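You operate a simulated robot arm through the tools that you are given. There is no shell and no other tool. Be economical: measure what you need, move in short steps, check, and stop when the job is done.

Carry out the task below with a simulated robot arm. There is one attempt and no reset: what you move stays moved.

Task
Open the fir spool cover.

Only the result counts: the job must be done as asked and must still hold three seconds after the hand-in. Knocking over, shifting, dropping, spilling or breaking anything else fails it. Lids that push on must go on centred and level and be pressed home; caps that screw on are set level and turned clockwise until they are tight.

Robot
A 6-joint arm with a two-finger parallel gripper on a trunk, on a base that drives. Base frame: it is fixed to the floor where the robot stands at the start and does not move with it; the origin is under the middle of the robot, x ahead of it, y to its left, z up. Lengths are in m, angles in degrees, forces in N, time in s.
With the tool pointing down near the work surface it reaches from about 0.1 to 0.94 m from the robot's upright axis, wherever it stands. Its first joint turns from -166.0 to 166.0 degrees. Places, roughly: fir spool cover [2.2, 0.1, 1]. Payload 3.43 kg.
The tool frame sits at the grasp point between the pads (the TCP): z along the fingers, y along the line on which they close. The tips reach 0.034 m beyond it. The gripper opens to 0.128 m. The fingers are 0.024 m wide and 0.012 m thick; the gripper's body (0.048 by 0.13 m) begins 0.096 m behind the TCP.
Orientation is that of the tool frame in the base frame, as a unit quaternion [w, x, y, z]. With the fingers straight down and closing along the base's y, the tool's x points along the base's -x, its y along +y and its z along -z.

Tools
- The arm moves only by the tool servo_tool. Its argument "series" is a list of rows, each a list of 7 numbers: the turn, a rotation vector about the tool's x, y, z in units of 60 degrees (1.0 is 60 degrees), then the shift along the tool's x, y, z in units of 100 mm (1.0 is 100 mm), then the closure, from 0 (fully open) to 1 (shut). In form: [[rx, ry, rz, dx, dy, dz, grip], ...]. A call has 1 to 10 rows; each row is the pose to reach, as a shift and turn from the pose commanded when the call began, along the tool's axes at that moment. A call with a number of a shift or a turn outside -1 to 1 is refused whole. Rows are played at 5 a second. More than 0.05 m and 8.6 degrees between two rows, or a gripper value outside its range, and nothing of the call is played. A pose out of reach is approached as far as the arm can. The call stops where the force on the tool passes 40 N (or 10 N more than at its start, if that is more) or the arm is blocked; 0.2 s more then pass. The fingers move at their own pace (about 0.153 m/s each) and stop on an object; they squeeze with about 35 N. The grip force told is the motor's: it shows also when the fingers shut on nothing. Time passes only in rows, and 0.2 s behind the last, so rows that repeat a pose let the fingers close. The reply holds the time, the measured pose of the TCP, the force on the tool along the base axes, the opening and the grip force, in the units named above and with some noise.
- Cameras (640 x 400 px; columns grow to the right, rows downward): "scene" is now at [0.1655, 0.1993, 1.2349]; the picture's right is [-0.19, -0.98, 0.00], its down [-0.28, 0.05, -0.96] and it looks along [0.94, -0.18, -0.28] (base axes); focal length 274 px, centre (320, 200). "wrist" rides on the gripper at [0.076, -0.011, -0.16] in the tool frame; the picture's right is [0.15, 0.99, 0.00], its down [-0.88, 0.13, -0.46] and it looks along [-0.45, 0.07, 0.89] (tool axes); focal length 234 px, centre (320, 200). There is no depth. A picture from a camera that has moved, and an enlarged one, comes with that camera's place and axes in the base frame and with its lens. The place of the scene camera against the robot may be out by one fixed shift of up to 0.012 m in any direction.
- grab_frame(camera): a new picture of that camera. It takes no simulated time.
- drive_base(legs): drives the robot by 1 to 6 legs, each [ahead, left, turn to the left] in m, m and degrees, along the robot's own axes; the way and the turn of a leg run together, so that a leg with both is an arc; at most 1.5 m and 180 degrees a leg. The arm and the cameras ride along, it lands a little off, and it stops where it bumps. It gives what a move gives.
- aim_head(pan, tilt): turns the head with the scene camera to pan (to the left, within 143 degrees either way) and tilt (down, from -29 to 69), counted from straight ahead of the robot. It gives what a move gives.
- close_up(camera, box): a new picture of the part [left, top, right, bottom] of that camera's present view, enlarged. It takes no simulated time.
- finish_job(): hands the job in; it is judged then, once.

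Work in short steps. Places have to be worked out from the pictures, the camera data and where the tool is seen: move nearer, look again, correct. Check each grasp and each placing, and mend what went wrong. You have 120 turns and 82 pictures in all, those below and enlarged ones among them. Open the gripper and draw the arm clear of the work before you hand the job in, unless the task says otherwise; then end with one line.

The tools are called after "Request:" by a JSON object that holds its "method" and its "body". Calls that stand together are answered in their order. servo_tool: Moves the arm, as the interface text tells. Its arguments: {"type":"object","properties":{"series":{"type":"array","items":{"type":"array","items":{"type":"number"}}}},"required":["series"]} The other tools are called the same way: drive_base (legs) drives the base; aim_head (pan, tilt) turns the head that bears the scene camera; grab_frame (camera) takes a picture; close_up (camera, box) takes an enlarged picture of a part of a camera's view; finish_job () hands the job in.

At the start:

```text
time: 0.0
tcp_pos: [0.6591, 0.2129, 0.9997]
ee_rot: [-0.001, 0.001, 1.0, 0.0]
wrist_force: [0.3, 0.1, -1.1]
grip_width: 0.128
grasp_force: 0.0
robot x, y, heading: [-0.0016, -0.0, -0.2]
head pan, tilt: [-11.1, 16.4]
```

scene: 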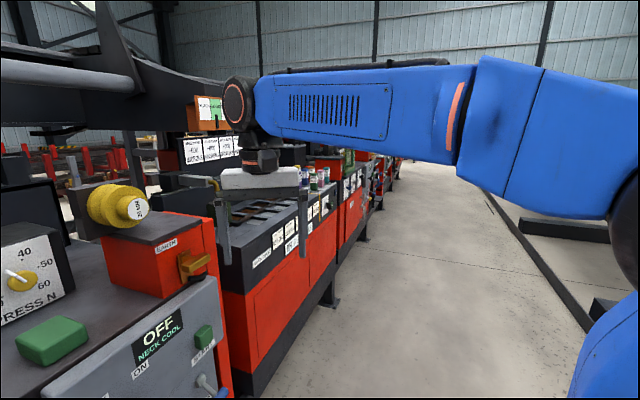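
wrist: 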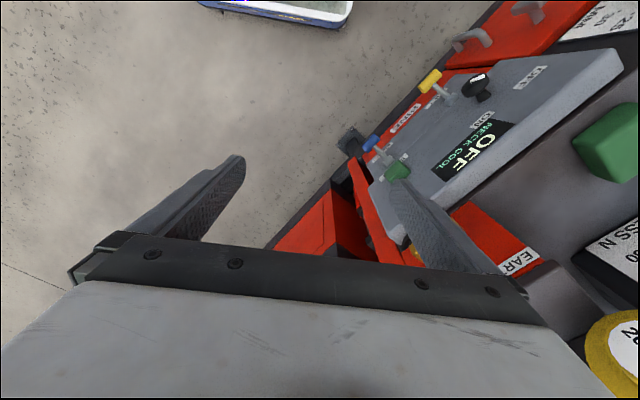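

The row of machines runs ahead on the left; the fir spool cover should be about 2.2 m ahead. I look closer at that area.

Request:
{"method": "close_up", "body": {"camera": "scene", "box": [180, 90, 420, 240]}}

```text
2.67 times, centred on (300, 165) of scene
camera zoom: at [0.1655, 0.1993, 1.2349], right [-0.19, -0.98, 0.0], down [-0.28, 0.05, -0.96], along [0.94, -0.18, -0.28], focal length 731 px, centre (373, 293)
```

zoom: 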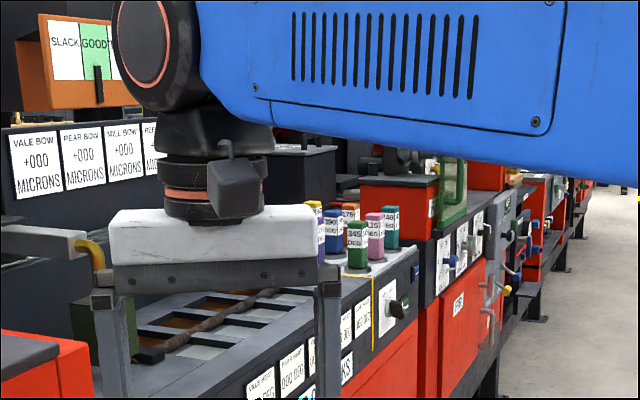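

The arm hides the target and the row slants away at about -30°. I turn the head right to check the floor is clear for driving.

Request:
{"method": "aim_head", "body": {"pan": -60, "tilt": 25}}

Request:
{"method": "grab_frame", "body": {"camera": "scene"}}

```text
time: 1.2
tcp_pos: [0.6604, 0.2123, 0.9993]
ee_rot: [0.0, -0.001, 1.0, 0.001]
wrist_force: [0.0, 0.1, -0.6]
grip_width: 0.1277
grasp_force: 0.1
robot x, y, heading: [0.0031, -0.0008, 0.2]
head pan, tilt: [-60.0, 25.0]
```

```text
78 pictures are left
camera scene: at [0.1199, 0.1375, 1.221], right [-0.87, -0.5, 0.0], down [-0.21, 0.37, -0.91], along [0.45, -0.78, -0.42], focal length 274 px, centre (320, 200)
```

scene: 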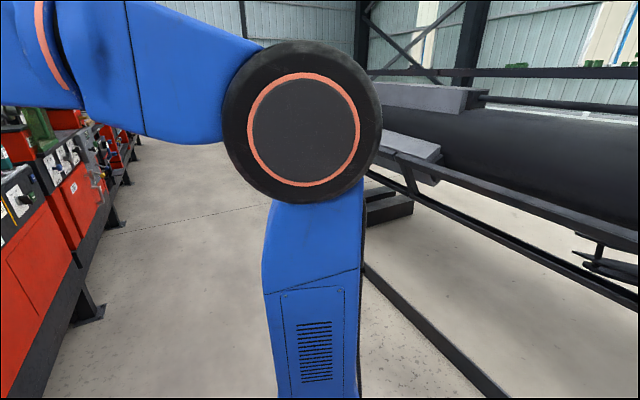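

The aisle runs at about -33°, with me in its middle and clear floor. I turn along it and drive 1.2 m, then look to the left.

Request:
{"method": "drive_base", "body": {"legs": [[0, 0, -33], [1.2, 0, 0]]}}

Request:
{"method": "aim_head", "body": {"pan": 60, "tilt": 25}}

Request:
{"method": "grab_frame", "body": {"camera": "scene"}}

```text
time: 8.9
tcp_pos: [1.6918, -0.8445, 0.9997]
ee_rot: [0.0, 0.284, 0.959, 0.0]
wrist_force: [-0.2, -0.7, -0.1]
grip_width: 0.1281
grasp_force: 0.1
robot x, y, heading: [1.0243, -0.6619, -32.9]
head pan, tilt: [-60.0, 25.0]
```

```text
time: 10.9
tcp_pos: [1.6907, -0.8454, 0.9997]
ee_rot: [0.001, 0.283, 0.959, 0.001]
wrist_force: [-0.2, 0.4, 0.1]
grip_width: 0.1281
grasp_force: 0.0
robot x, y, heading: [1.0233, -0.6639, -32.9]
head pan, tilt: [60.0, 25.0]
```

```text
77 pictures are left
camera scene: at [1.2852, -0.4834, 1.221], right [0.45, -0.89, 0.0], down [-0.38, -0.19, -0.91], along [0.81, 0.41, -0.42], focal length 274 px, centre (320, 200)
```

scene: 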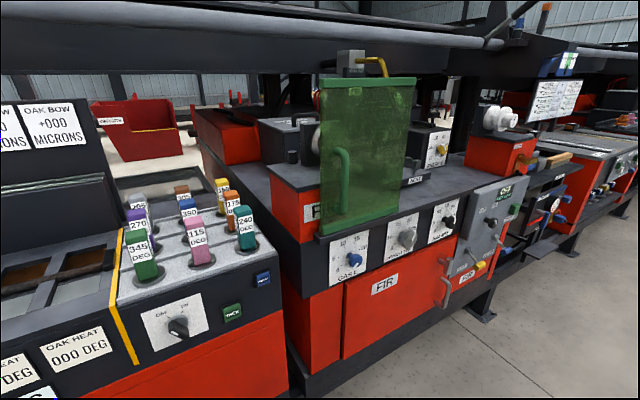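

The FIR station shows a green see-through panel with a handle. I enlarge it to see how it is hinged.

Request:
{"method": "close_up", "body": {"camera": "scene", "box": [250, 40, 480, 250]}}

Request:
{"method": "close_up", "body": {"camera": "scene", "box": [440, 40, 640, 240]}}

```text
1.90 times, centred on (365, 145) of scene
camera zoom: at [1.2852, -0.4834, 1.221], right [0.45, -0.89, 0.0], down [-0.38, -0.19, -0.91], along [0.81, 0.41, -0.42], focal length 522 px, centre (234, 305)
```

zoom: 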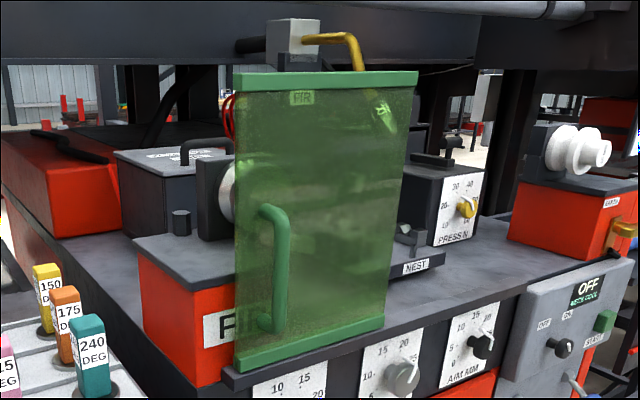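

```text
2.00 times, centred on (540, 140) of scene
camera zoom: at [1.2852, -0.4834, 1.221], right [0.45, -0.89, 0.0], down [-0.38, -0.19, -0.91], along [0.81, 0.41, -0.42], focal length 548 px, centre (-120, 320)
```

zoom: 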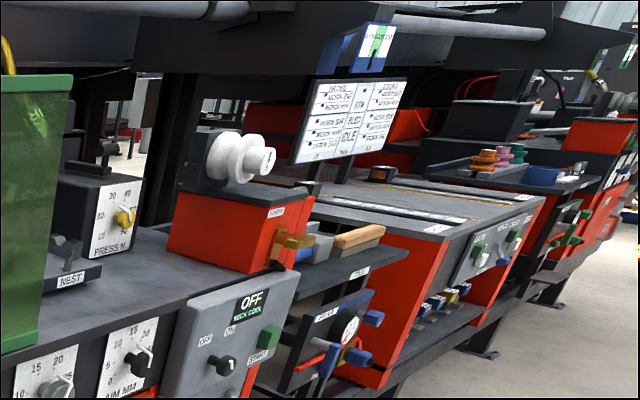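

Two candidates: the green panel labelled FIR and a grey box with a handle behind the spool. I zoom into each.

Request:
{"method": "close_up", "body": {"camera": "scene", "box": [280, 80, 360, 130]}}

Request:
{"method": "close_up", "body": {"camera": "scene", "box": [300, 50, 430, 131]}}

Request:
{"method": "close_up", "body": {"camera": "scene", "box": [300, 160, 430, 241]}}

```text
8.00 times, centred on (320, 105) of scene
camera zoom: at [1.2852, -0.4834, 1.221], right [0.45, -0.89, 0.0], down [-0.38, -0.19, -0.91], along [0.81, 0.41, -0.42], focal length 2194 px, centre (320, 960)
```

zoom: 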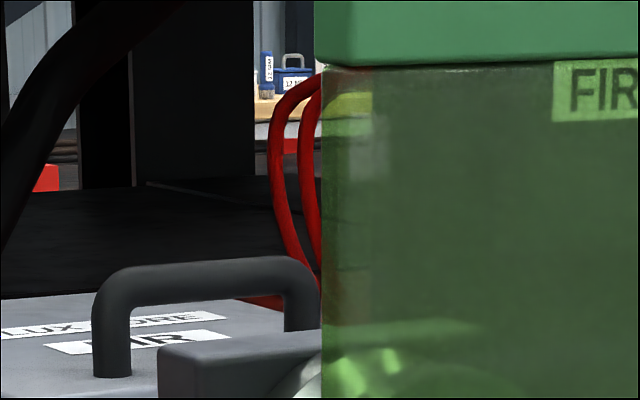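

```text
4.92 times, centred on (365, 90) of scene
camera zoom: at [1.2852, -0.4834, 1.221], right [0.45, -0.89, 0.0], down [-0.38, -0.19, -0.91], along [0.81, 0.41, -0.42], focal length 1350 px, centre (98, 739)
```

zoom: 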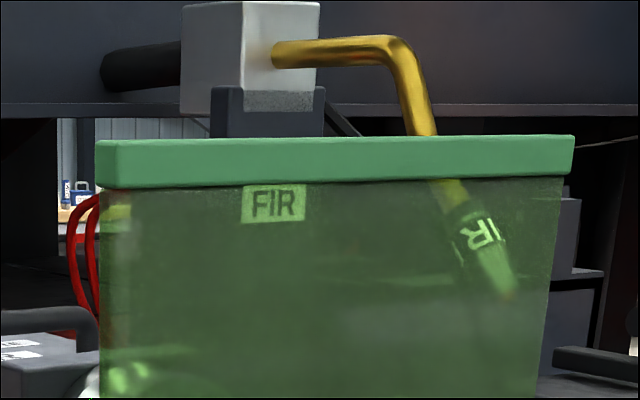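

```text
4.92 times, centred on (365, 200) of scene
camera zoom: at [1.2852, -0.4834, 1.221], right [0.45, -0.89, 0.0], down [-0.38, -0.19, -0.91], along [0.81, 0.41, -0.42], focal length 1350 px, centre (98, 198)
```

zoom: 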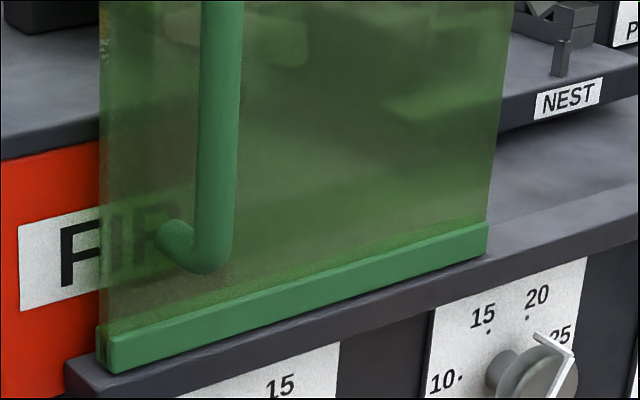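

The grey box with a top handle is labelled "FLUX CORE / FIR" and lies in the direction of the given place, so it may be the spool cover. I drive 0.45 m ahead and take another look.

Request:
{"method": "drive_base", "body": {"legs": [[0.45, 0.1, 0]]}}

Request:
{"method": "aim_head", "body": {"pan": 75, "tilt": 12}}

Request:
{"method": "grab_frame", "body": {"camera": "scene"}}

```text
time: 13.7
tcp_pos: [2.1235, -1.0081, 1.0002]
ee_rot: [0.0, 0.284, 0.959, 0.0]
wrist_force: [0.4, 1.1, 0.5]
grip_width: 0.1279
grasp_force: 0.0
robot x, y, heading: [1.4525, -0.8285, -33.1]
head pan, tilt: [60.0, 25.0]
```

```text
time: 14.5
tcp_pos: [2.1229, -1.0084, 1.0005]
ee_rot: [0.0, 0.284, 0.959, 0.0]
wrist_force: [-0.2, -0.1, 0.4]
grip_width: 0.1282
grasp_force: 0.0
robot x, y, heading: [1.455, -0.8254, -32.9]
head pan, tilt: [75.0, 12.0]
```

```text
71 pictures are left
camera scene: at [1.7053, -0.6262, 1.2421], right [0.67, -0.74, 0.0], down [-0.16, -0.14, -0.98], along [0.73, 0.65, -0.21], focal length 274 px, centre (320, 200)
```

scene: 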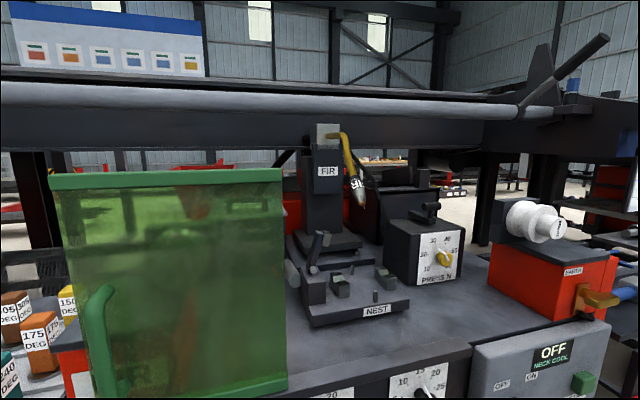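

The panel hides the box from here. I pan further left and look down.

Request:
{"method": "aim_head", "body": {"pan": 105, "tilt": 20}}

Request:
{"method": "grab_frame", "body": {"camera": "scene"}}

```text
time: 15.4
tcp_pos: [2.1253, -1.0085, 0.9997]
ee_rot: [0.0, 0.284, 0.959, 0.0]
wrist_force: [-0.4, -0.2, 0.0]
grip_width: 0.1282
grasp_force: 0.1
robot x, y, heading: [1.4521, -0.8302, -33.1]
head pan, tilt: [105.0, 20.0]
```

```text
70 pictures are left
camera scene: at [1.6648, -0.6, 1.2291], right [0.95, -0.31, 0.0], down [-0.11, -0.32, -0.94], along [0.29, 0.89, -0.34], focal length 274 px, centre (320, 200)
```

scene: 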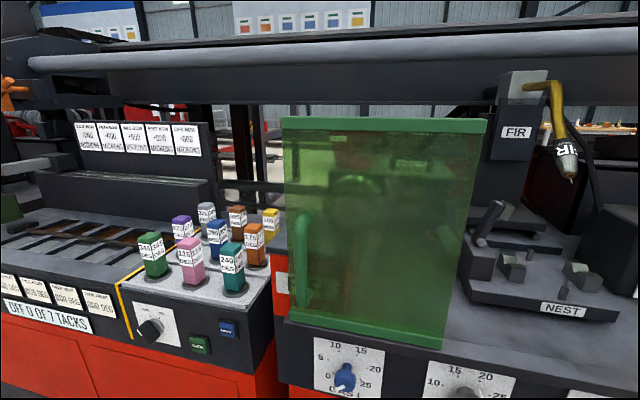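

Triangulating puts the grey FIR box near (2.1, 0.13), about 0.5 m behind the green panel and partly beneath a beam; it matches the given place. I drive back a bit and nearer to the bench to see it past the panel's left edge.

Request:
{"method": "drive_base", "body": {"legs": [[-0.4, 0.15, 0]]}}

Request:
{"method": "aim_head", "body": {"pan": 75, "tilt": 14}}

Request:
{"method": "grab_frame", "body": {"camera": "scene"}}

```text
time: 18.0
tcp_pos: [1.871, -0.6682, 0.9985]
ee_rot: [0.0, 0.286, 0.958, 0.0]
wrist_force: [0.2, -0.1, 1.2]
grip_width: 0.1277
grasp_force: 0.0
robot x, y, heading: [1.2036, -0.4833, -33.2]
head pan, tilt: [105.0, 20.0]
```

```text
time: 19.0
tcp_pos: [1.8722, -0.6688, 0.9995]
ee_rot: [0.0, 0.285, 0.958, 0.0]
wrist_force: [0.2, 0.0, 0.6]
grip_width: 0.1281
grasp_force: 0.0
robot x, y, heading: [1.2013, -0.4842, -33.0]
head pan, tilt: [75.0, 14.0]
```

```text
69 pictures are left
camera scene: at [1.4548, -0.2846, 1.2388], right [0.67, -0.75, 0.0], down [-0.18, -0.16, -0.97], along [0.72, 0.65, -0.24], focal length 274 px, centre (320, 200)
```

scene: 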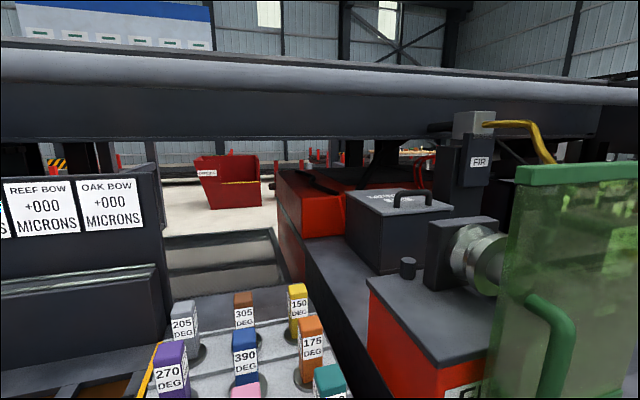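

Now the box with the handled lid is in plain view. I enlarge it.

Request:
{"method": "close_up", "body": {"camera": "scene", "box": [330, 165, 490, 275]}}

Request:
{"method": "close_up", "body": {"camera": "scene", "box": [470, 100, 640, 380]}}

```text
3.64 times, centred on (410, 220) of scene
camera zoom: at [1.4548, -0.2846, 1.2388], right [0.67, -0.75, 0.0], down [-0.18, -0.16, -0.97], along [0.72, 0.65, -0.24], focal length 997 px, centre (-7, 127)
```

zoom: 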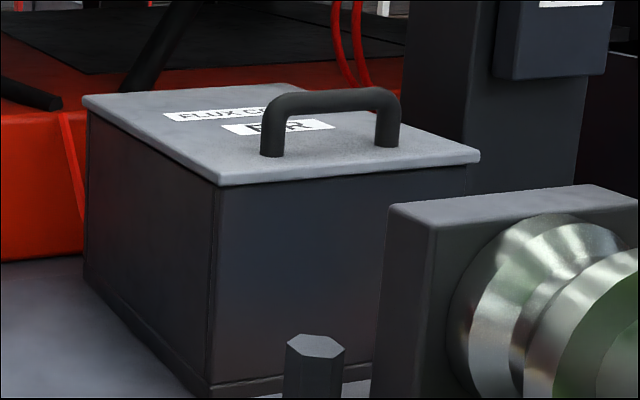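

```text
1.43 times, centred on (555, 240) of scene
camera zoom: at [1.4548, -0.2846, 1.2388], right [0.67, -0.75, 0.0], down [-0.18, -0.16, -0.97], along [0.72, 0.65, -0.24], focal length 392 px, centre (-16, 143)
```

zoom: 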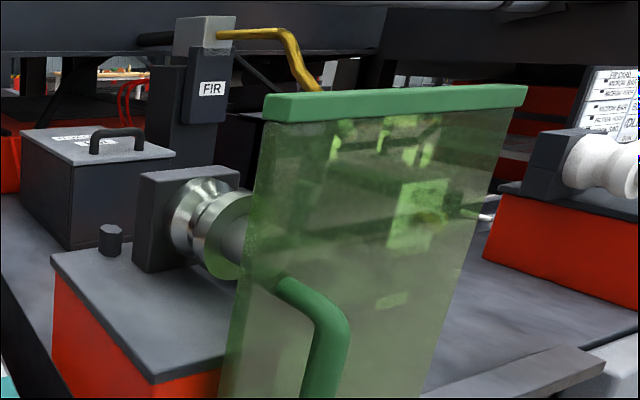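

The lid (grey, handle near its front edge, top z≈1.05, centre ≈(2.16, 0.07)) is the FIR flux-core spool cover, matching the given place. A pipe/beam runs overhead, so I first raise the arm to survey with the wrist camera.

Request:
{"method": "servo_tool", "body": {"series": [[0, 0, 0, 0, 0, -0.5, 0], [0, 0, 0, 0, 0, -1, 0]]}}

Request:
{"method": "servo_tool", "body": {"series": [[0, 0, 0, 0, 0, -0.5, 0], [0, 0, 0, 0, 0, -1, 0]]}}

Request:
{"method": "servo_tool", "body": {"series": [[0, 0, 0, 0, 0, -0.5, 0], [0, 0, 0, 0, 0, -1, 0]]}}

Request:
{"method": "servo_tool", "body": {"series": [[0, 0, 0, 0, 0, -0.5, 0], [0, 0, 0, 0, 0, -1, 0]]}}

Request:
{"method": "aim_head", "body": {"pan": 20, "tilt": 0}}

Request:
{"method": "grab_frame", "body": {"camera": "scene"}}

```text
time: 19.6
tcp_pos: [1.8735, -0.669, 1.0993]
ee_rot: [0.0, 0.286, 0.958, 0.001]
wrist_force: [-0.5, -0.4, -0.4]
grip_width: 0.128
grasp_force: 0.2
robot x, y, heading: [1.2049, -0.4829, -33.4]
head pan, tilt: [75.0, 14.0]
```

```text
time: 20.2
tcp_pos: [1.8742, -0.6718, 1.1712]
ee_rot: [0.003, 0.285, 0.959, 0.001]
wrist_force: [-0.1, 0.0, 0.3]
grip_width: 0.128
grasp_force: 0.1
out of reach, approached as far as the arm can: row 2
robot x, y, heading: [1.2004, -0.4818, -33.4]
head pan, tilt: [75.0, 14.0]
```

```text
time: 20.8
tcp_pos: [1.8738, -0.671, 1.1703]
ee_rot: [0.003, 0.286, 0.958, 0.002]
wrist_force: [0.2, -0.3, 0.5]
grip_width: 0.1278
grasp_force: 0.0
out of reach, approached as far as the arm can: row 1, 2
robot x, y, heading: [1.2015, -0.4848, -33.2]
head pan, tilt: [75.0, 14.0]
```

```text
time: 21.4
tcp_pos: [1.8746, -0.6716, 1.1696]
ee_rot: [0.003, 0.286, 0.958, 0.001]
wrist_force: [0.0, 0.2, 0.8]
grip_width: 0.128
grasp_force: 0.1
out of reach, approached as far as the arm can: row 1, 2
robot x, y, heading: [1.2039, -0.4826, -33.1]
head pan, tilt: [75.0, 14.0]
```

```text
time: 22.6
tcp_pos: [1.8725, -0.6718, 1.1704]
ee_rot: [0.003, 0.286, 0.958, 0.001]
wrist_force: [0.5, 0.5, 0.0]
grip_width: 0.1282
grasp_force: 0.0
robot x, y, heading: [1.2072, -0.4856, -33.4]
head pan, tilt: [20.0, 0.0]
```

```text
66 pictures are left
camera scene: at [1.4729, -0.3674, 1.2613], right [-0.23, -0.97, 0.0], down [0.0, 0.0, -1.0], along [0.97, -0.23, 0.0], focal length 274 px, centre (320, 200)
```

scene: 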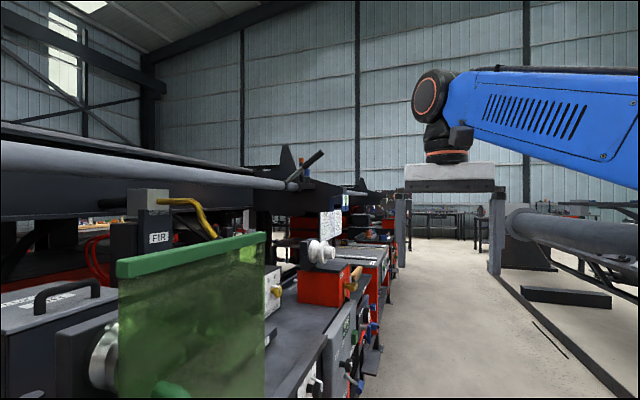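

The upward reach is limited with the tool down. I zoom on the area around the lid to judge the beam and pipe positions.

Request:
{"method": "close_up", "body": {"camera": "scene", "box": [0, 110, 280, 330]}}

Request:
{"method": "grab_frame", "body": {"camera": "wrist"}}

```text
1.82 times, centred on (140, 220) of scene
camera zoom: at [1.4729, -0.3674, 1.2613], right [-0.23, -0.97, 0.0], down [0.0, 0.0, -1.0], along [0.97, -0.23, 0.0], focal length 499 px, centre (647, 164)
```

zoom: 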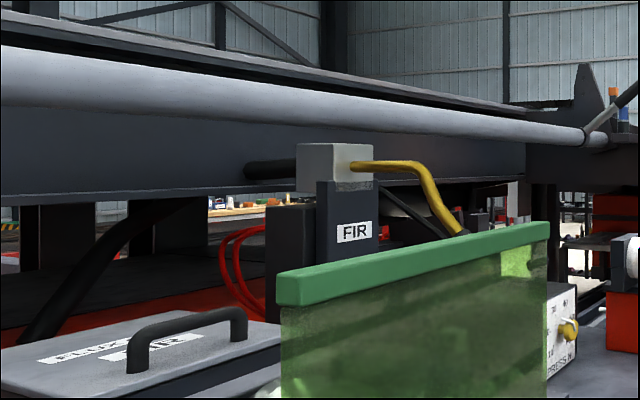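

```text
64 pictures are left
camera wrist: at [1.8031, -0.64, 1.33], right [0.42, 0.91, 0.0], down [0.81, -0.37, 0.46], along [0.42, -0.19, -0.89], focal length 234 px, centre (320, 200)
```

wrist: 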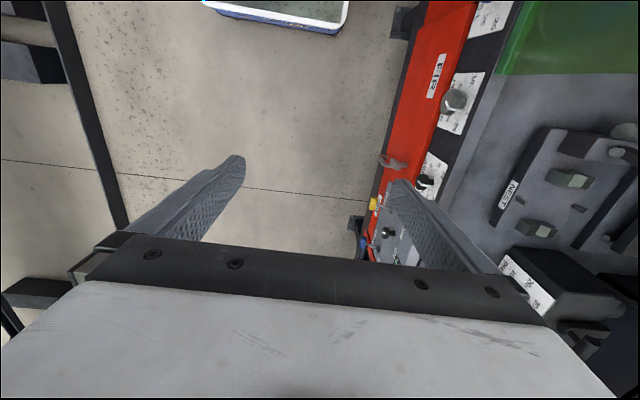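

Approach plan: come in under the pipe with the tool nearly horizontal, obliquely from the left of the green panel. First I pitch the tool forward while in the free aisle.

Request:
{"method": "servo_tool", "body": {"series": [[0, -0.14, 0, 0, 0, 0, 0], [0, -0.28, 0, 0, 0, 0, 0], [0, -0.42, 0, 0, 0, 0, 0], [0, -0.56, 0, 0, 0, 0, 0], [0, -0.7, 0, 0, 0, 0, 0], [0, -0.84, 0, 0, 0, 0, 0], [0, -0.98, 0, 0, 0, 0, 0]]}}

Request:
{"method": "grab_frame", "body": {"camera": "scene"}}

```text
time: 24.2
tcp_pos: [1.8763, -0.6683, 1.1676]
ee_rot: [0.471, 0.249, 0.834, -0.141]
wrist_force: [0.4, 0.3, -0.7]
grip_width: 0.1279
grasp_force: 0.0
robot x, y, heading: [1.2033, -0.4826, -33.2]
head pan, tilt: [20.0, 0.0]
```

```text
63 pictures are left
camera scene: at [1.4729, -0.3675, 1.2614], right [-0.23, -0.97, 0.0], down [0.0, 0.0, -1.0], along [0.97, -0.23, 0.0], focal length 274 px, centre (320, 200)
```

scene: 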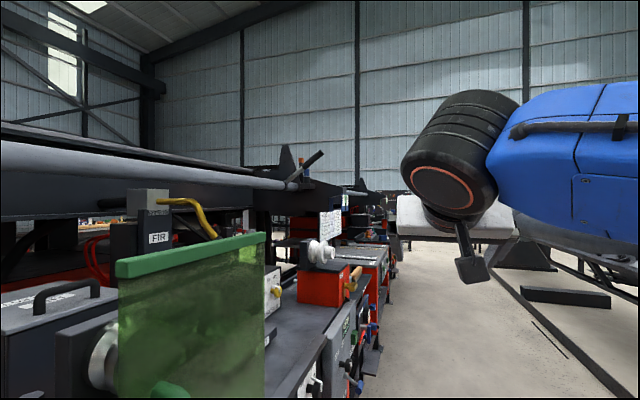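

Tool is now ~31° below horizontal. I retract it toward the robot and then roll 90° so that the fingers close vertically with the camera on the left.

Request:
{"method": "servo_tool", "body": {"series": [[0, 0, 0, 0.257, 0, -0.428, 0], [0, 0, 0, 0.515, 0, -0.857, 0]]}}

Request:
{"method": "servo_tool", "body": {"series": [[0, 0, 0, 0.257, 0, -0.428, 0], [0, 0, 0, 0.515, 0, -0.857, 0]]}}

Request:
{"method": "servo_tool", "body": {"series": [[0, 0, 0.14, 0, 0, 0, 0], [0, 0, 0.28, 0, 0, 0, 0], [0, 0, 0.42, 0, 0, 0, 0], [0, 0, 0.56, 0, 0, 0, 0], [0, 0, 0.7, 0, 0, 0, 0], [0, 0, 0.84, 0, 0, 0, 0], [0, 0, 0.98, 0, 0, 0, 0]]}}

Request:
{"method": "servo_tool", "body": {"series": [[0, 0, 0.13, 0, 0, 0, 0], [0, 0, 0.26, 0, 0, 0, 0], [0, 0, 0.39, 0, 0, 0, 0], [0, 0, 0.52, 0, 0, 0, 0]]}}

Request:
{"method": "grab_frame", "body": {"camera": "scene"}}

```text
time: 24.8
tcp_pos: [1.7928, -0.6127, 1.1676]
ee_rot: [0.47, 0.249, 0.835, -0.14]
wrist_force: [-1.6, 0.3, 0.1]
grip_width: 0.1284
grasp_force: 0.0
robot x, y, heading: [1.2057, -0.4842, -33.3]
head pan, tilt: [20.0, 0.0]
```

```text
time: 25.4
tcp_pos: [1.7082, -0.5589, 1.1695]
ee_rot: [0.471, 0.248, 0.835, -0.139]
wrist_force: [-0.1, -0.4, 0.3]
grip_width: 0.1283
grasp_force: 0.1
robot x, y, heading: [1.2063, -0.4846, -33.3]
head pan, tilt: [20.0, 0.0]
```

```text
time: 27.0
tcp_pos: [1.7082, -0.5594, 1.1675]
ee_rot: [0.478, 0.628, 0.604, 0.108]
wrist_force: [0.0, 0.3, 0.2]
grip_width: 0.1281
grasp_force: 0.0
robot x, y, heading: [1.202, -0.4844, -33.3]
head pan, tilt: [20.0, 0.0]
```

```text
time: 28.0
tcp_pos: [1.7072, -0.5582, 1.1687]
ee_rot: [0.432, 0.767, 0.413, 0.233]
wrist_force: [0.0, 0.7, -0.1]
grip_width: 0.1278
grasp_force: 0.0
robot x, y, heading: [1.2002, -0.4833, -33.3]
head pan, tilt: [20.0, 0.0]
```

```text
62 pictures are left
camera scene: at [1.4728, -0.3675, 1.2614], right [-0.23, -0.97, 0.0], down [0.0, 0.0, -1.0], along [0.97, -0.23, 0.0], focal length 274 px, centre (320, 200)
```

scene: 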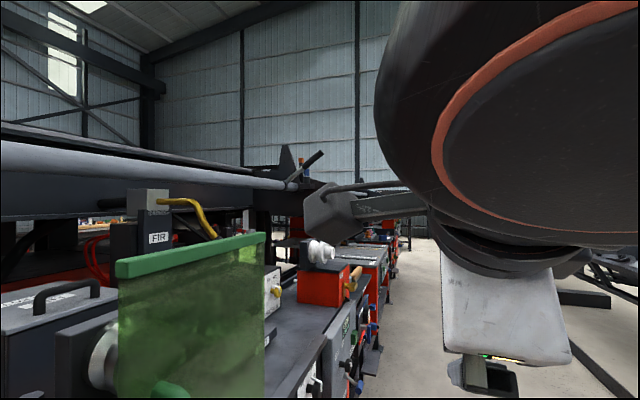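

The tool is rolled with its fingers closing vertically. Now I turn the robot left 49° in place towards the box; the hand will stay at the bench's front edge.

Request:
{"method": "drive_base", "body": {"legs": [[-0.15, 0, 0], [0, 0, 49]]}}

Request:
{"method": "aim_head", "body": {"pan": 5, "tilt": 12}}

Request:
{"method": "grab_frame", "body": {"camera": "scene"}}

Request:
{"method": "grab_frame", "body": {"camera": "wrist"}}

```text
time: 31.6
tcp_pos: [1.4681, -0.0778, 1.1677]
ee_rot: [0.299, 0.533, 0.689, 0.388]
wrist_force: [0.2, 0.7, -0.4]
grip_width: 0.1281
grasp_force: 0.0
robot x, y, heading: [1.0711, -0.4012, 14.8]
head pan, tilt: [20.0, 0.0]
```

```text
time: 32.3
tcp_pos: [1.4696, -0.0765, 1.1693]
ee_rot: [0.301, 0.533, 0.689, 0.388]
wrist_force: [-0.6, 0.5, -0.4]
grip_width: 0.1279
grasp_force: 0.1
robot x, y, heading: [1.0712, -0.3979, 14.5]
head pan, tilt: [5.0, 12.0]
```

```text
61 pictures are left
camera scene: at [1.1795, -0.1381, 1.2422], right [0.33, -0.94, 0.0], down [-0.2, -0.07, -0.98], along [0.92, 0.33, -0.21], focal length 274 px, centre (320, 200)
```

scene: 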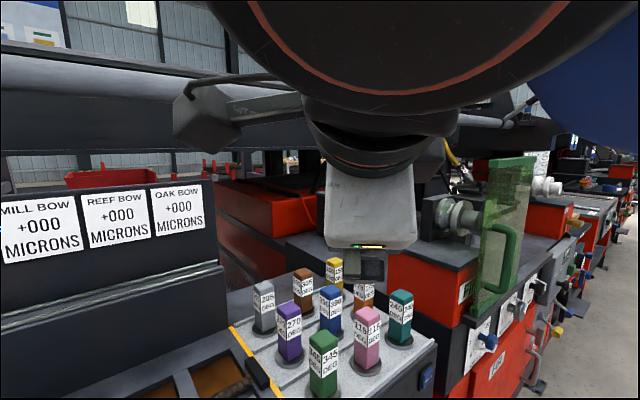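

```text
60 pictures are left
camera wrist: at [1.3117, -0.0398, 1.2419], right [0.46, 0.27, 0.85], down [-0.09, -0.93, 0.35], along [0.88, -0.24, -0.4], focal length 234 px, centre (320, 200)
```

wrist: 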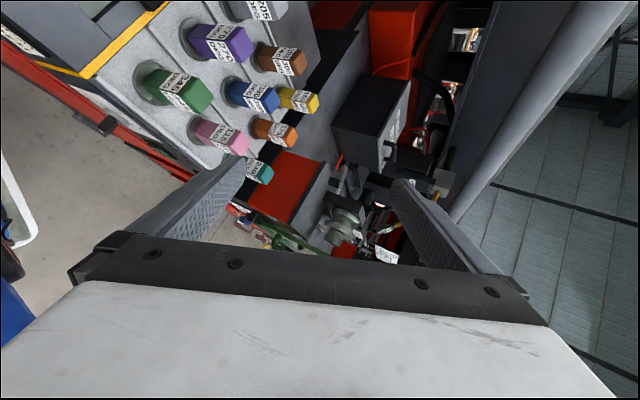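

The wrist camera sees the box under the pipe; enlarging.

Request:
{"method": "close_up", "body": {"camera": "wrist", "box": [320, 40, 480, 200]}}

Request:
{"method": "close_up", "body": {"camera": "scene", "box": [200, 60, 520, 280]}}

```text
2.50 times, centred on (400, 120) of wrist
camera zoom: at [1.3117, -0.0398, 1.2419], right [0.46, 0.27, 0.85], down [-0.09, -0.93, 0.35], along [0.88, -0.24, -0.4], focal length 585 px, centre (120, 400)
```

zoom: 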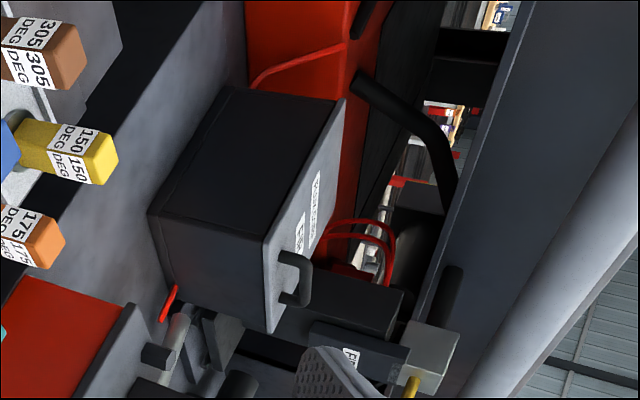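

```text
1.82 times, centred on (360, 170) of scene
camera zoom: at [1.1795, -0.1381, 1.2422], right [0.33, -0.94, 0.0], down [-0.2, -0.07, -0.98], along [0.92, 0.33, -0.21], focal length 499 px, centre (247, 254)
```

zoom: 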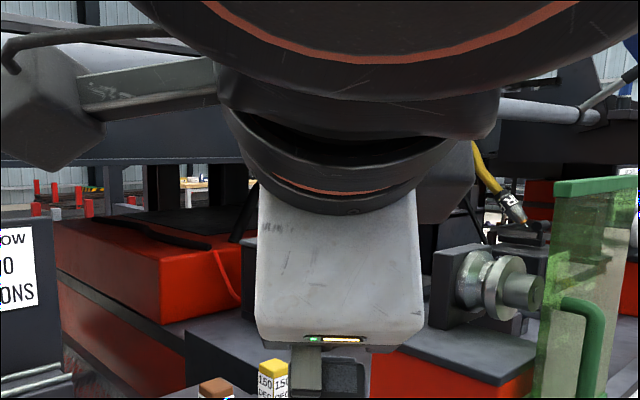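

I need the beam and pipe positions better, so I raise the hand straight up for a higher viewpoint (nothing is above it here, the pipe is farther in).

Request:
{"method": "servo_tool", "body": {"series": [[0, 0, 0, 0, 0.427, -0.258, 0], [0, 0, 0, 0, 0.855, -0.517, 0]]}}

Request:
{"method": "servo_tool", "body": {"series": [[0, 0, 0, 0, 0.427, -0.258, 0], [0, 0, 0, 0, 0.855, -0.517, 0]]}}

Request:
{"method": "servo_tool", "body": {"series": [[0, 0, 0, 0, 0.427, -0.258, 0], [0, 0, 0, 0, 0.855, -0.517, 0]]}}

Request:
{"method": "grab_frame", "body": {"camera": "wrist"}}

Request:
{"method": "grab_frame", "body": {"camera": "scene"}}

```text
time: 32.9
tcp_pos: [1.4693, -0.0766, 1.2677]
ee_rot: [0.3, 0.534, 0.689, 0.388]
wrist_force: [0.4, 0.5, 0.5]
grip_width: 0.1279
grasp_force: 0.0
robot x, y, heading: [1.0773, -0.3986, 14.3]
head pan, tilt: [5.0, 12.0]
```

```text
time: 33.5
tcp_pos: [1.4678, -0.077, 1.3674]
ee_rot: [0.3, 0.534, 0.689, 0.388]
wrist_force: [-0.3, -1.3, 0.0]
grip_width: 0.128
grasp_force: 0.1
robot x, y, heading: [1.0784, -0.3993, 14.2]
head pan, tilt: [5.0, 12.0]
```

```text
time: 34.1
tcp_pos: [1.483, -0.0731, 1.4609]
ee_rot: [0.302, 0.532, 0.688, 0.391]
wrist_force: [0.1, -1.0, 0.1]
grip_width: 0.1283
grasp_force: 0.1
out of reach, approached as far as the arm can: row 2
robot x, y, heading: [1.079, -0.4017, 14.7]
head pan, tilt: [5.0, 12.0]
```

```text
57 pictures are left
camera wrist: at [1.3251, -0.0362, 1.5338], right [0.46, 0.27, 0.85], down [-0.09, -0.93, 0.34], along [0.89, -0.23, -0.4], focal length 234 px, centre (320, 200)
```

wrist: 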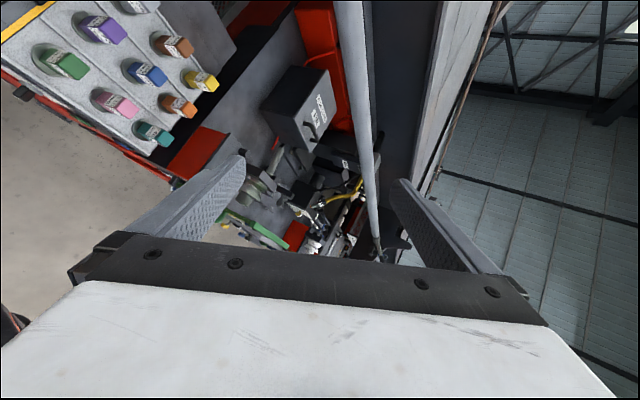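

```text
56 pictures are left
camera scene: at [1.1796, -0.1385, 1.2422], right [0.33, -0.94, 0.0], down [-0.2, -0.07, -0.98], along [0.92, 0.33, -0.21], focal length 274 px, centre (320, 200)
```

scene: 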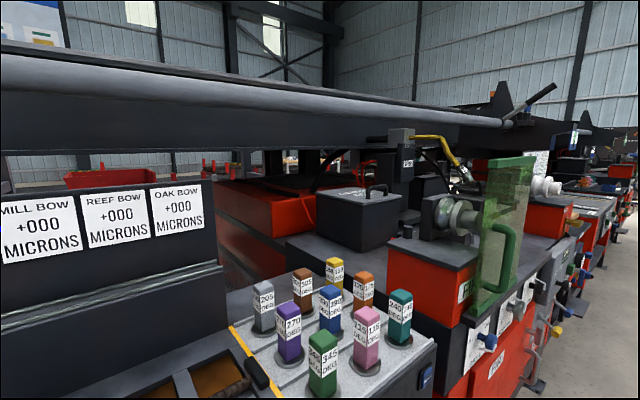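

From above, the whole lid is visible. I enlarge it.

Request:
{"method": "close_up", "body": {"camera": "wrist", "box": [240, 40, 460, 200]}}

Request:
{"method": "close_up", "body": {"camera": "scene", "box": [290, 120, 490, 260]}}

```text
2.50 times, centred on (350, 120) of wrist
camera zoom: at [1.3251, -0.0362, 1.5338], right [0.46, 0.27, 0.85], down [-0.09, -0.93, 0.34], along [0.89, -0.23, -0.4], focal length 585 px, centre (245, 400)
```

zoom: 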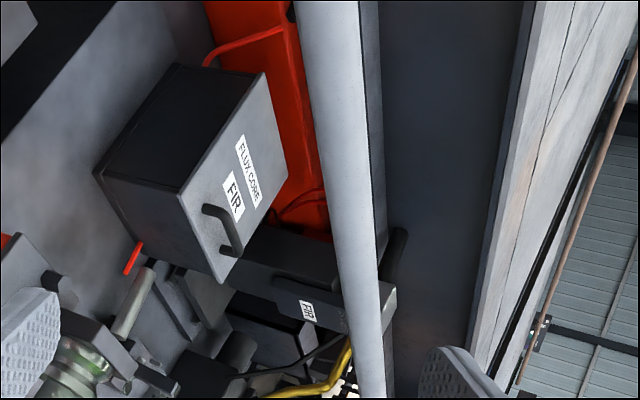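

```text
2.86 times, centred on (390, 190) of scene
camera zoom: at [1.1796, -0.1385, 1.2422], right [0.33, -0.94, 0.0], down [-0.2, -0.07, -0.98], along [0.92, 0.33, -0.21], focal length 784 px, centre (120, 229)
```

zoom: 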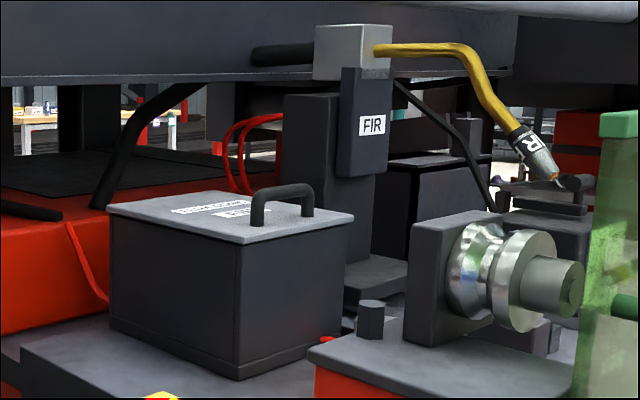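

Now the geometry is clear: lid ≈0.21×0.28 hinged presumably at the back (n-side, by the beam whose face is level with the lid's rear), pipe in front-above. Next I look at my own arm's shoulder and the base's clearance to the bench.

Request:
{"method": "aim_head", "body": {"pan": -50, "tilt": 40}}

Request:
{"method": "grab_frame", "body": {"camera": "scene"}}

Request:
{"method": "aim_head", "body": {"pan": 15, "tilt": 65}}

Request:
{"method": "grab_frame", "body": {"camera": "scene"}}

```text
time: 35.4
tcp_pos: [1.4815, -0.0721, 1.46]
ee_rot: [0.3, 0.531, 0.689, 0.391]
wrist_force: [-0.3, -0.8, 0.6]
grip_width: 0.128
grasp_force: 0.0
robot x, y, heading: [1.0728, -0.3985, 14.8]
head pan, tilt: [-50.0, 40.0]
```

```text
53 pictures are left
camera scene: at [1.1608, -0.2186, 1.1977], right [-0.58, -0.81, 0.0], down [-0.52, 0.37, -0.77], along [0.62, -0.44, -0.64], focal length 274 px, centre (320, 200)
```

scene: 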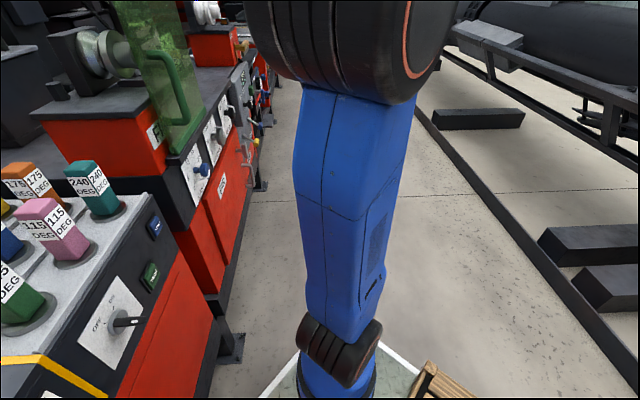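

```text
time: 36.7
tcp_pos: [1.4822, -0.0718, 1.4594]
ee_rot: [0.301, 0.531, 0.689, 0.391]
wrist_force: [-0.2, -0.3, 0.2]
grip_width: 0.1281
grasp_force: 0.1
robot x, y, heading: [1.0732, -0.3981, 14.4]
head pan, tilt: [15.0, 65.0]
```

```text
52 pictures are left
camera scene: at [1.1445, -0.1394, 1.1654], right [0.49, -0.87, 0.0], down [-0.79, -0.45, -0.42], along [0.37, 0.21, -0.91], focal length 274 px, centre (320, 200)
```

scene: 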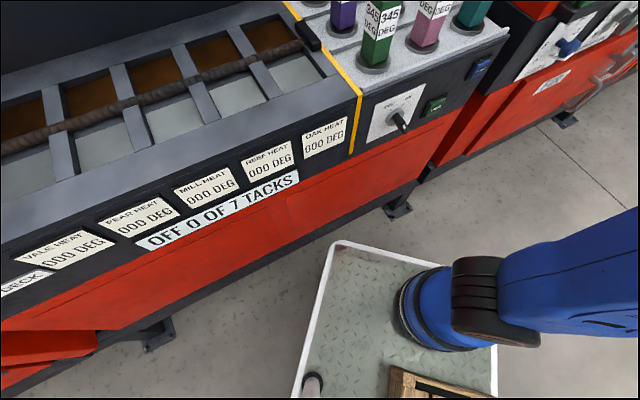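

Base platform extends ~0.37 m ahead and ±0.33 m; arm axis sits ~0.22 m ahead of the origin. Plan: face the bench squarely, bring the tool in under the pipe pointing along the row, grip the left leg of the handle from the side, and rotate it about the lid's rear hinge. First turn to heading ~57°.

Request:
{"method": "drive_base", "body": {"legs": [[0, 0, 42.3]]}}

Request:
{"method": "aim_head", "body": {"pan": -35, "tilt": 20}}

Request:
{"method": "grab_frame", "body": {"camera": "scene"}}

```text
time: 39.1
tcp_pos: [1.1588, 0.117, 1.4598]
ee_rot: [0.141, 0.25, 0.833, 0.472]
wrist_force: [0.1, 0.5, 0.4]
grip_width: 0.1279
grasp_force: 0.0
robot x, y, heading: [1.0756, -0.4004, 56.4]
head pan, tilt: [15.0, 65.0]
```

```text
time: 40.3
tcp_pos: [1.1579, 0.117, 1.4606]
ee_rot: [0.14, 0.25, 0.834, 0.472]
wrist_force: [0.2, 0.1, -0.6]
grip_width: 0.128
grasp_force: 0.1
robot x, y, heading: [1.0756, -0.4003, 56.5]
head pan, tilt: [-35.0, 20.0]
```

```text
51 pictures are left
camera scene: at [1.0162, -0.1799, 1.229], right [0.37, -0.93, 0.0], down [-0.32, -0.13, -0.94], along [0.87, 0.35, -0.34], focal length 274 px, centre (320, 200)
```

scene: 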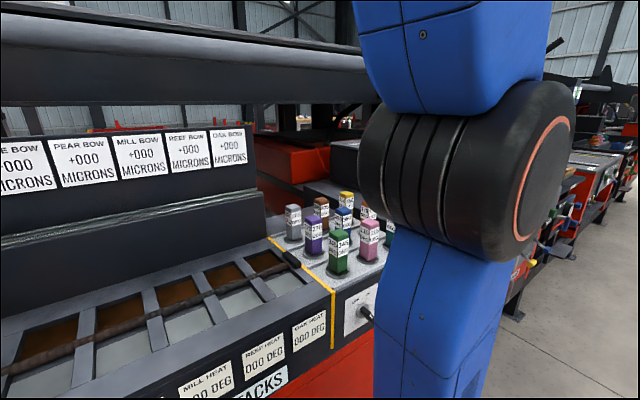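

Clear. I now lower slightly while levelling the tool, then shift the hand to the right along the row.

Request:
{"method": "servo_tool", "body": {"series": [[-0.13, 0, 0, -0.25, -0.214, 0.129, 0], [-0.26, 0, 0, -0.5, -0.427, 0.258, 0], [-0.39, 0, 0, -0.75, -0.64, 0.388, 0], [-0.517, 0, 0, -1, -0.855, 0.517, 0]]}}

Request:
{"method": "servo_tool", "body": {"series": [[0, 0, 0, -0.5, 0, 0, 0], [0, 0, 0, -1, 0, 0, 0]]}}

Request:
{"method": "servo_tool", "body": {"series": [[0, 0, 0, -0.5, 0, 0, 0], [0, 0, 0, -1, 0, 0, 0]]}}

```text
time: 41.3
tcp_pos: [1.2391, 0.0617, 1.362]
ee_rot: [0.202, 0.202, 0.676, 0.679]
wrist_force: [-0.9, 0.3, -0.2]
grip_width: 0.1277
grasp_force: 0.1
robot x, y, heading: [1.074, -0.4003, 56.7]
head pan, tilt: [-35.0, 20.0]
```

```text
time: 41.9
tcp_pos: [1.3246, 0.0039, 1.3614]
ee_rot: [0.203, 0.203, 0.677, 0.678]
wrist_force: [-0.7, 0.4, -0.1]
grip_width: 0.1284
grasp_force: 0.1
robot x, y, heading: [1.078, -0.4027, 56.4]
head pan, tilt: [-35.0, 20.0]
```

```text
time: 42.5
tcp_pos: [1.3975, -0.003, 1.358]
ee_rot: [0.203, 0.203, 0.676, 0.679]
wrist_force: [-0.5, 0.2, 0.4]
grip_width: 0.128
grasp_force: 0.0
out of reach, approached as far as the arm can: row 1, 2
robot x, y, heading: [1.0724, -0.4025, 56.6]
head pan, tilt: [-35.0, 20.0]
```

The wrist has come too near the arm's axis. I move a bit outward, still clear of the pipe, then rotate the tool to point along the row.

Request:
{"method": "servo_tool", "body": {"series": [[0, 0, 0, 0, 0, 0.4, 0], [0, 0, 0, 0, 0, 0.8, 0]]}}

Request:
{"method": "servo_tool", "body": {"series": [[0.08, -0.08, -0.08, 0, 0, 0, 0], [0.16, -0.16, -0.16, 0, 0, 0, 0], [0.24, -0.24, -0.24, 0, 0, 0, 0], [0.32, -0.32, -0.32, 0, 0, 0, 0], [0.4, -0.4, -0.4, 0, 0, 0, 0], [0.48, -0.48, -0.48, 0, 0, 0, 0], [0.577, -0.577, -0.577, 0, 0, 0, 0]]}}

```text
time: 43.1
tcp_pos: [1.3989, -0.0016, 1.3584]
ee_rot: [0.202, 0.203, 0.678, 0.678]
wrist_force: [0.1, -0.9, 0.3]
grip_width: 0.128
grasp_force: 0.0
out of reach, approached as far as the arm can: row 1, 2
robot x, y, heading: [1.0773, -0.3968, 56.6]
head pan, tilt: [-35.0, 20.0]
```

```text
refused: row 7 steps farther than a row can; nothing moved
```

I retry the rotation with equal steps.

Request:
{"method": "servo_tool", "body": {"series": [[0.08, -0.08, -0.08, 0, 0, 0, 0], [0.16, -0.16, -0.16, 0, 0, 0, 0], [0.24, -0.24, -0.24, 0, 0, 0, 0], [0.32, -0.32, -0.32, 0, 0, 0, 0], [0.4, -0.4, -0.4, 0, 0, 0, 0], [0.48, -0.48, -0.48, 0, 0, 0, 0], [0.56, -0.56, -0.56, 0, 0, 0, 0]]}}

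Request:
{"method": "grab_frame", "body": {"camera": "scene"}}

```text
time: 44.7
tcp_pos: [1.4127, 0.0073, 1.3588]
ee_rot: [0.5, 0.235, 0.782, 0.288]
wrist_force: [0.4, -0.5, -0.2]
grip_width: 0.1278
grasp_force: 0.2
out of reach, approached as far as the arm can: row 7
robot x, y, heading: [1.0735, -0.3997, 56.4]
head pan, tilt: [-35.0, 20.0]
```

```text
50 pictures are left
camera scene: at [1.0164, -0.1802, 1.2291], right [0.37, -0.93, 0.0], down [-0.32, -0.13, -0.94], along [0.87, 0.34, -0.34], focal length 274 px, centre (320, 200)
```

scene: 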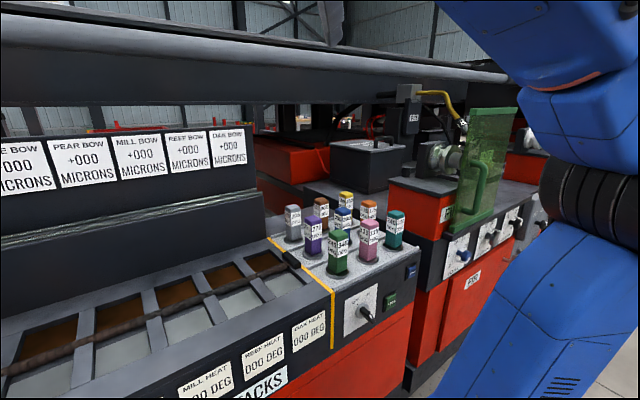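

I lower the hand 0.1 m to get away from the reach limit, then finish the rotation.

Request:
{"method": "servo_tool", "body": {"series": [[0, 0, 0, 0.324, -0.342, 0.167, 0], [0, 0, 0, 0.647, -0.685, 0.333, 0]]}}

Request:
{"method": "servo_tool", "body": {"series": [[0.08, -0.08, -0.08, 0, 0, 0, 0], [0.16, -0.16, -0.16, 0, 0, 0, 0], [0.24, -0.24, -0.24, 0, 0, 0, 0], [0.32, -0.32, -0.32, 0, 0, 0, 0], [0.4, -0.4, -0.4, 0, 0, 0, 0], [0.48, -0.48, -0.48, 0, 0, 0, 0], [0.56, -0.56, -0.56, 0, 0, 0, 0], [0.595, -0.595, -0.595, 0, 0, 0, 0]]}}

Request:
{"method": "grab_frame", "body": {"camera": "scene"}}

```text
time: 45.3
tcp_pos: [1.4117, 0.0075, 1.2587]
ee_rot: [0.499, 0.235, 0.782, 0.29]
wrist_force: [-0.3, 0.0, -0.5]
grip_width: 0.1279
grasp_force: 0.0
robot x, y, heading: [1.0794, -0.4001, 56.5]
head pan, tilt: [-35.0, 20.0]
```

```text
time: 47.1
tcp_pos: [1.5406, 0.0085, 1.2698]
ee_rot: [0.678, 0.2, 0.678, -0.201]
wrist_force: [-0.5, -0.9, 0.0]
grip_width: 0.128
grasp_force: 0.0
out of reach, approached as far as the arm can: row 1, 2, 3, 4, 5, 6, 7, 8
robot x, y, heading: [1.0736, -0.4033, 56.7]
head pan, tilt: [-35.0, 20.0]
```

```text
49 pictures are left
camera scene: at [1.0162, -0.1801, 1.2291], right [0.37, -0.93, 0.0], down [-0.32, -0.13, -0.94], along [0.87, 0.34, -0.34], focal length 274 px, centre (320, 200)
```

scene: 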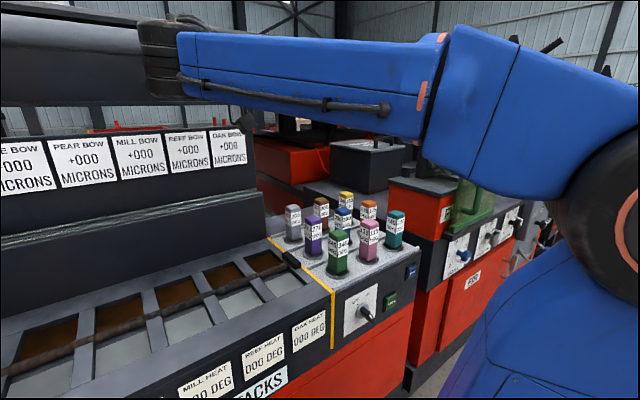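

The tool now points along the row, fingers closing across it (y=+n). I move it along +u by 0.3 m at this safe height, to bring the wrist in front of the arm's axis.

Request:
{"method": "servo_tool", "body": {"series": [[0, 0, 0, 0, 0, 0.33, 0], [0, 0, 0, 0, 0, 0.66, 0], [0, 0, 0, 0, 0, 1, 0]]}}

Request:
{"method": "servo_tool", "body": {"series": [[0, 0, 0, 0, 0, 0.33, 0], [0, 0, 0, 0, 0, 0.66, 0], [0, 0, 0, 0, 0, 1, 0]]}}

```text
time: 47.9
tcp_pos: [1.6273, -0.0472, 1.2688]
ee_rot: [0.677, 0.202, 0.678, -0.202]
wrist_force: [-0.6, -0.5, -0.6]
grip_width: 0.1278
grasp_force: 0.1
robot x, y, heading: [1.0743, -0.3976, 56.6]
head pan, tilt: [-35.0, 20.0]
```

```text
time: 48.7
tcp_pos: [1.7103, -0.1022, 1.2671]
ee_rot: [0.677, 0.203, 0.678, -0.201]
wrist_force: [-0.2, -0.3, -1.0]
grip_width: 0.1281
grasp_force: 0.1
robot x, y, heading: [1.0744, -0.4037, 56.4]
head pan, tilt: [-35.0, 20.0]
```

Tracking is good. One more step, then pictures from both cameras.

Request:
{"method": "servo_tool", "body": {"series": [[0, 0, 0, 0, 0, 0.33, 0], [0, 0, 0, 0, 0, 0.66, 0], [0, 0, 0, 0, 0, 1, 0]]}}

Request:
{"method": "grab_frame", "body": {"camera": "scene"}}

Request:
{"method": "grab_frame", "body": {"camera": "wrist"}}

```text
time: 49.5
tcp_pos: [1.7943, -0.1574, 1.266]
ee_rot: [0.677, 0.203, 0.678, -0.203]
wrist_force: [-0.1, 0.2, -0.1]
grip_width: 0.128
grasp_force: 0.1
robot x, y, heading: [1.0747, -0.399, 56.9]
head pan, tilt: [-35.0, 20.0]
```

```text
48 pictures are left
camera scene: at [1.0161, -0.18, 1.2291], right [0.37, -0.93, 0.0], down [-0.32, -0.13, -0.94], along [0.87, 0.35, -0.34], focal length 274 px, centre (320, 200)
```

scene: 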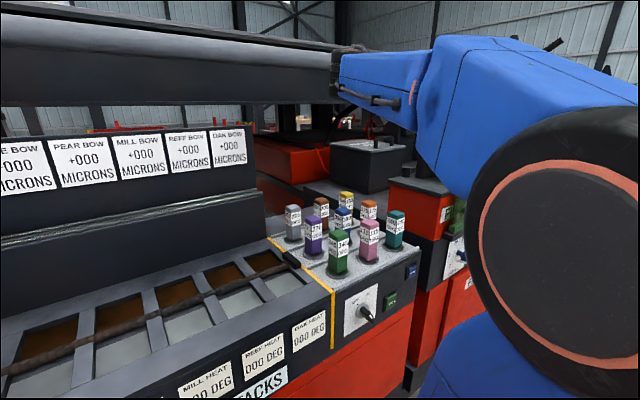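

```text
47 pictures are left
camera wrist: at [1.6533, -0.0804, 1.1912], right [0.54, 0.83, -0.15], down [-0.31, 0.36, 0.88], along [0.78, -0.43, 0.45], focal length 234 px, centre (320, 200)
```

wrist: 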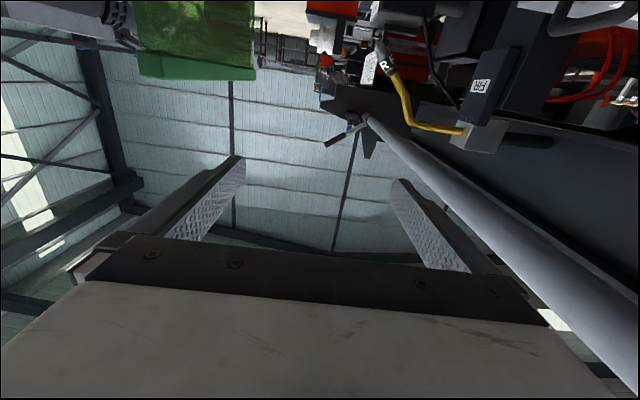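

Lid refined: along-row extent 1.667–1.86, n 1.115–1.36; handle legs at along 1.733 / 1.832, n 1.152. I lower the hand to z≈1.165, then drive the base 0.16 m toward the bench, passing under the pipe.

Request:
{"method": "servo_tool", "body": {"series": [[0, 0, 0, 0.33, 0, -0.1, 0], [0, 0, 0, 0.66, 0, -0.2, 0], [0, 0, 0, 1, 0, -0.3, 0]]}}

Request:
{"method": "aim_head", "body": {"pan": -25, "tilt": 15}}

Request:
{"method": "grab_frame", "body": {"camera": "scene"}}

```text
time: 50.3
tcp_pos: [1.7672, -0.1386, 1.1652]
ee_rot: [0.677, 0.203, 0.678, -0.202]
wrist_force: [0.0, -0.7, -0.4]
grip_width: 0.1281
grasp_force: 0.0
robot x, y, heading: [1.0783, -0.4022, 56.5]
head pan, tilt: [-35.0, 20.0]
```

```text
time: 51.0
tcp_pos: [1.7685, -0.1368, 1.1655]
ee_rot: [0.677, 0.203, 0.678, -0.202]
wrist_force: [0.1, 0.1, -0.4]
grip_width: 0.1279
grasp_force: 0.0
robot x, y, heading: [1.0738, -0.4027, 56.2]
head pan, tilt: [-25.0, 15.0]
```

```text
46 pictures are left
camera scene: at [1.0093, -0.1654, 1.2372], right [0.52, -0.85, 0.0], down [-0.22, -0.14, -0.97], along [0.82, 0.5, -0.26], focal length 274 px, centre (320, 200)
```

scene: 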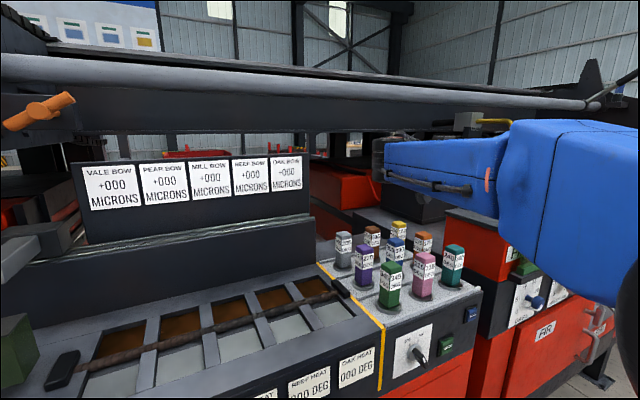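

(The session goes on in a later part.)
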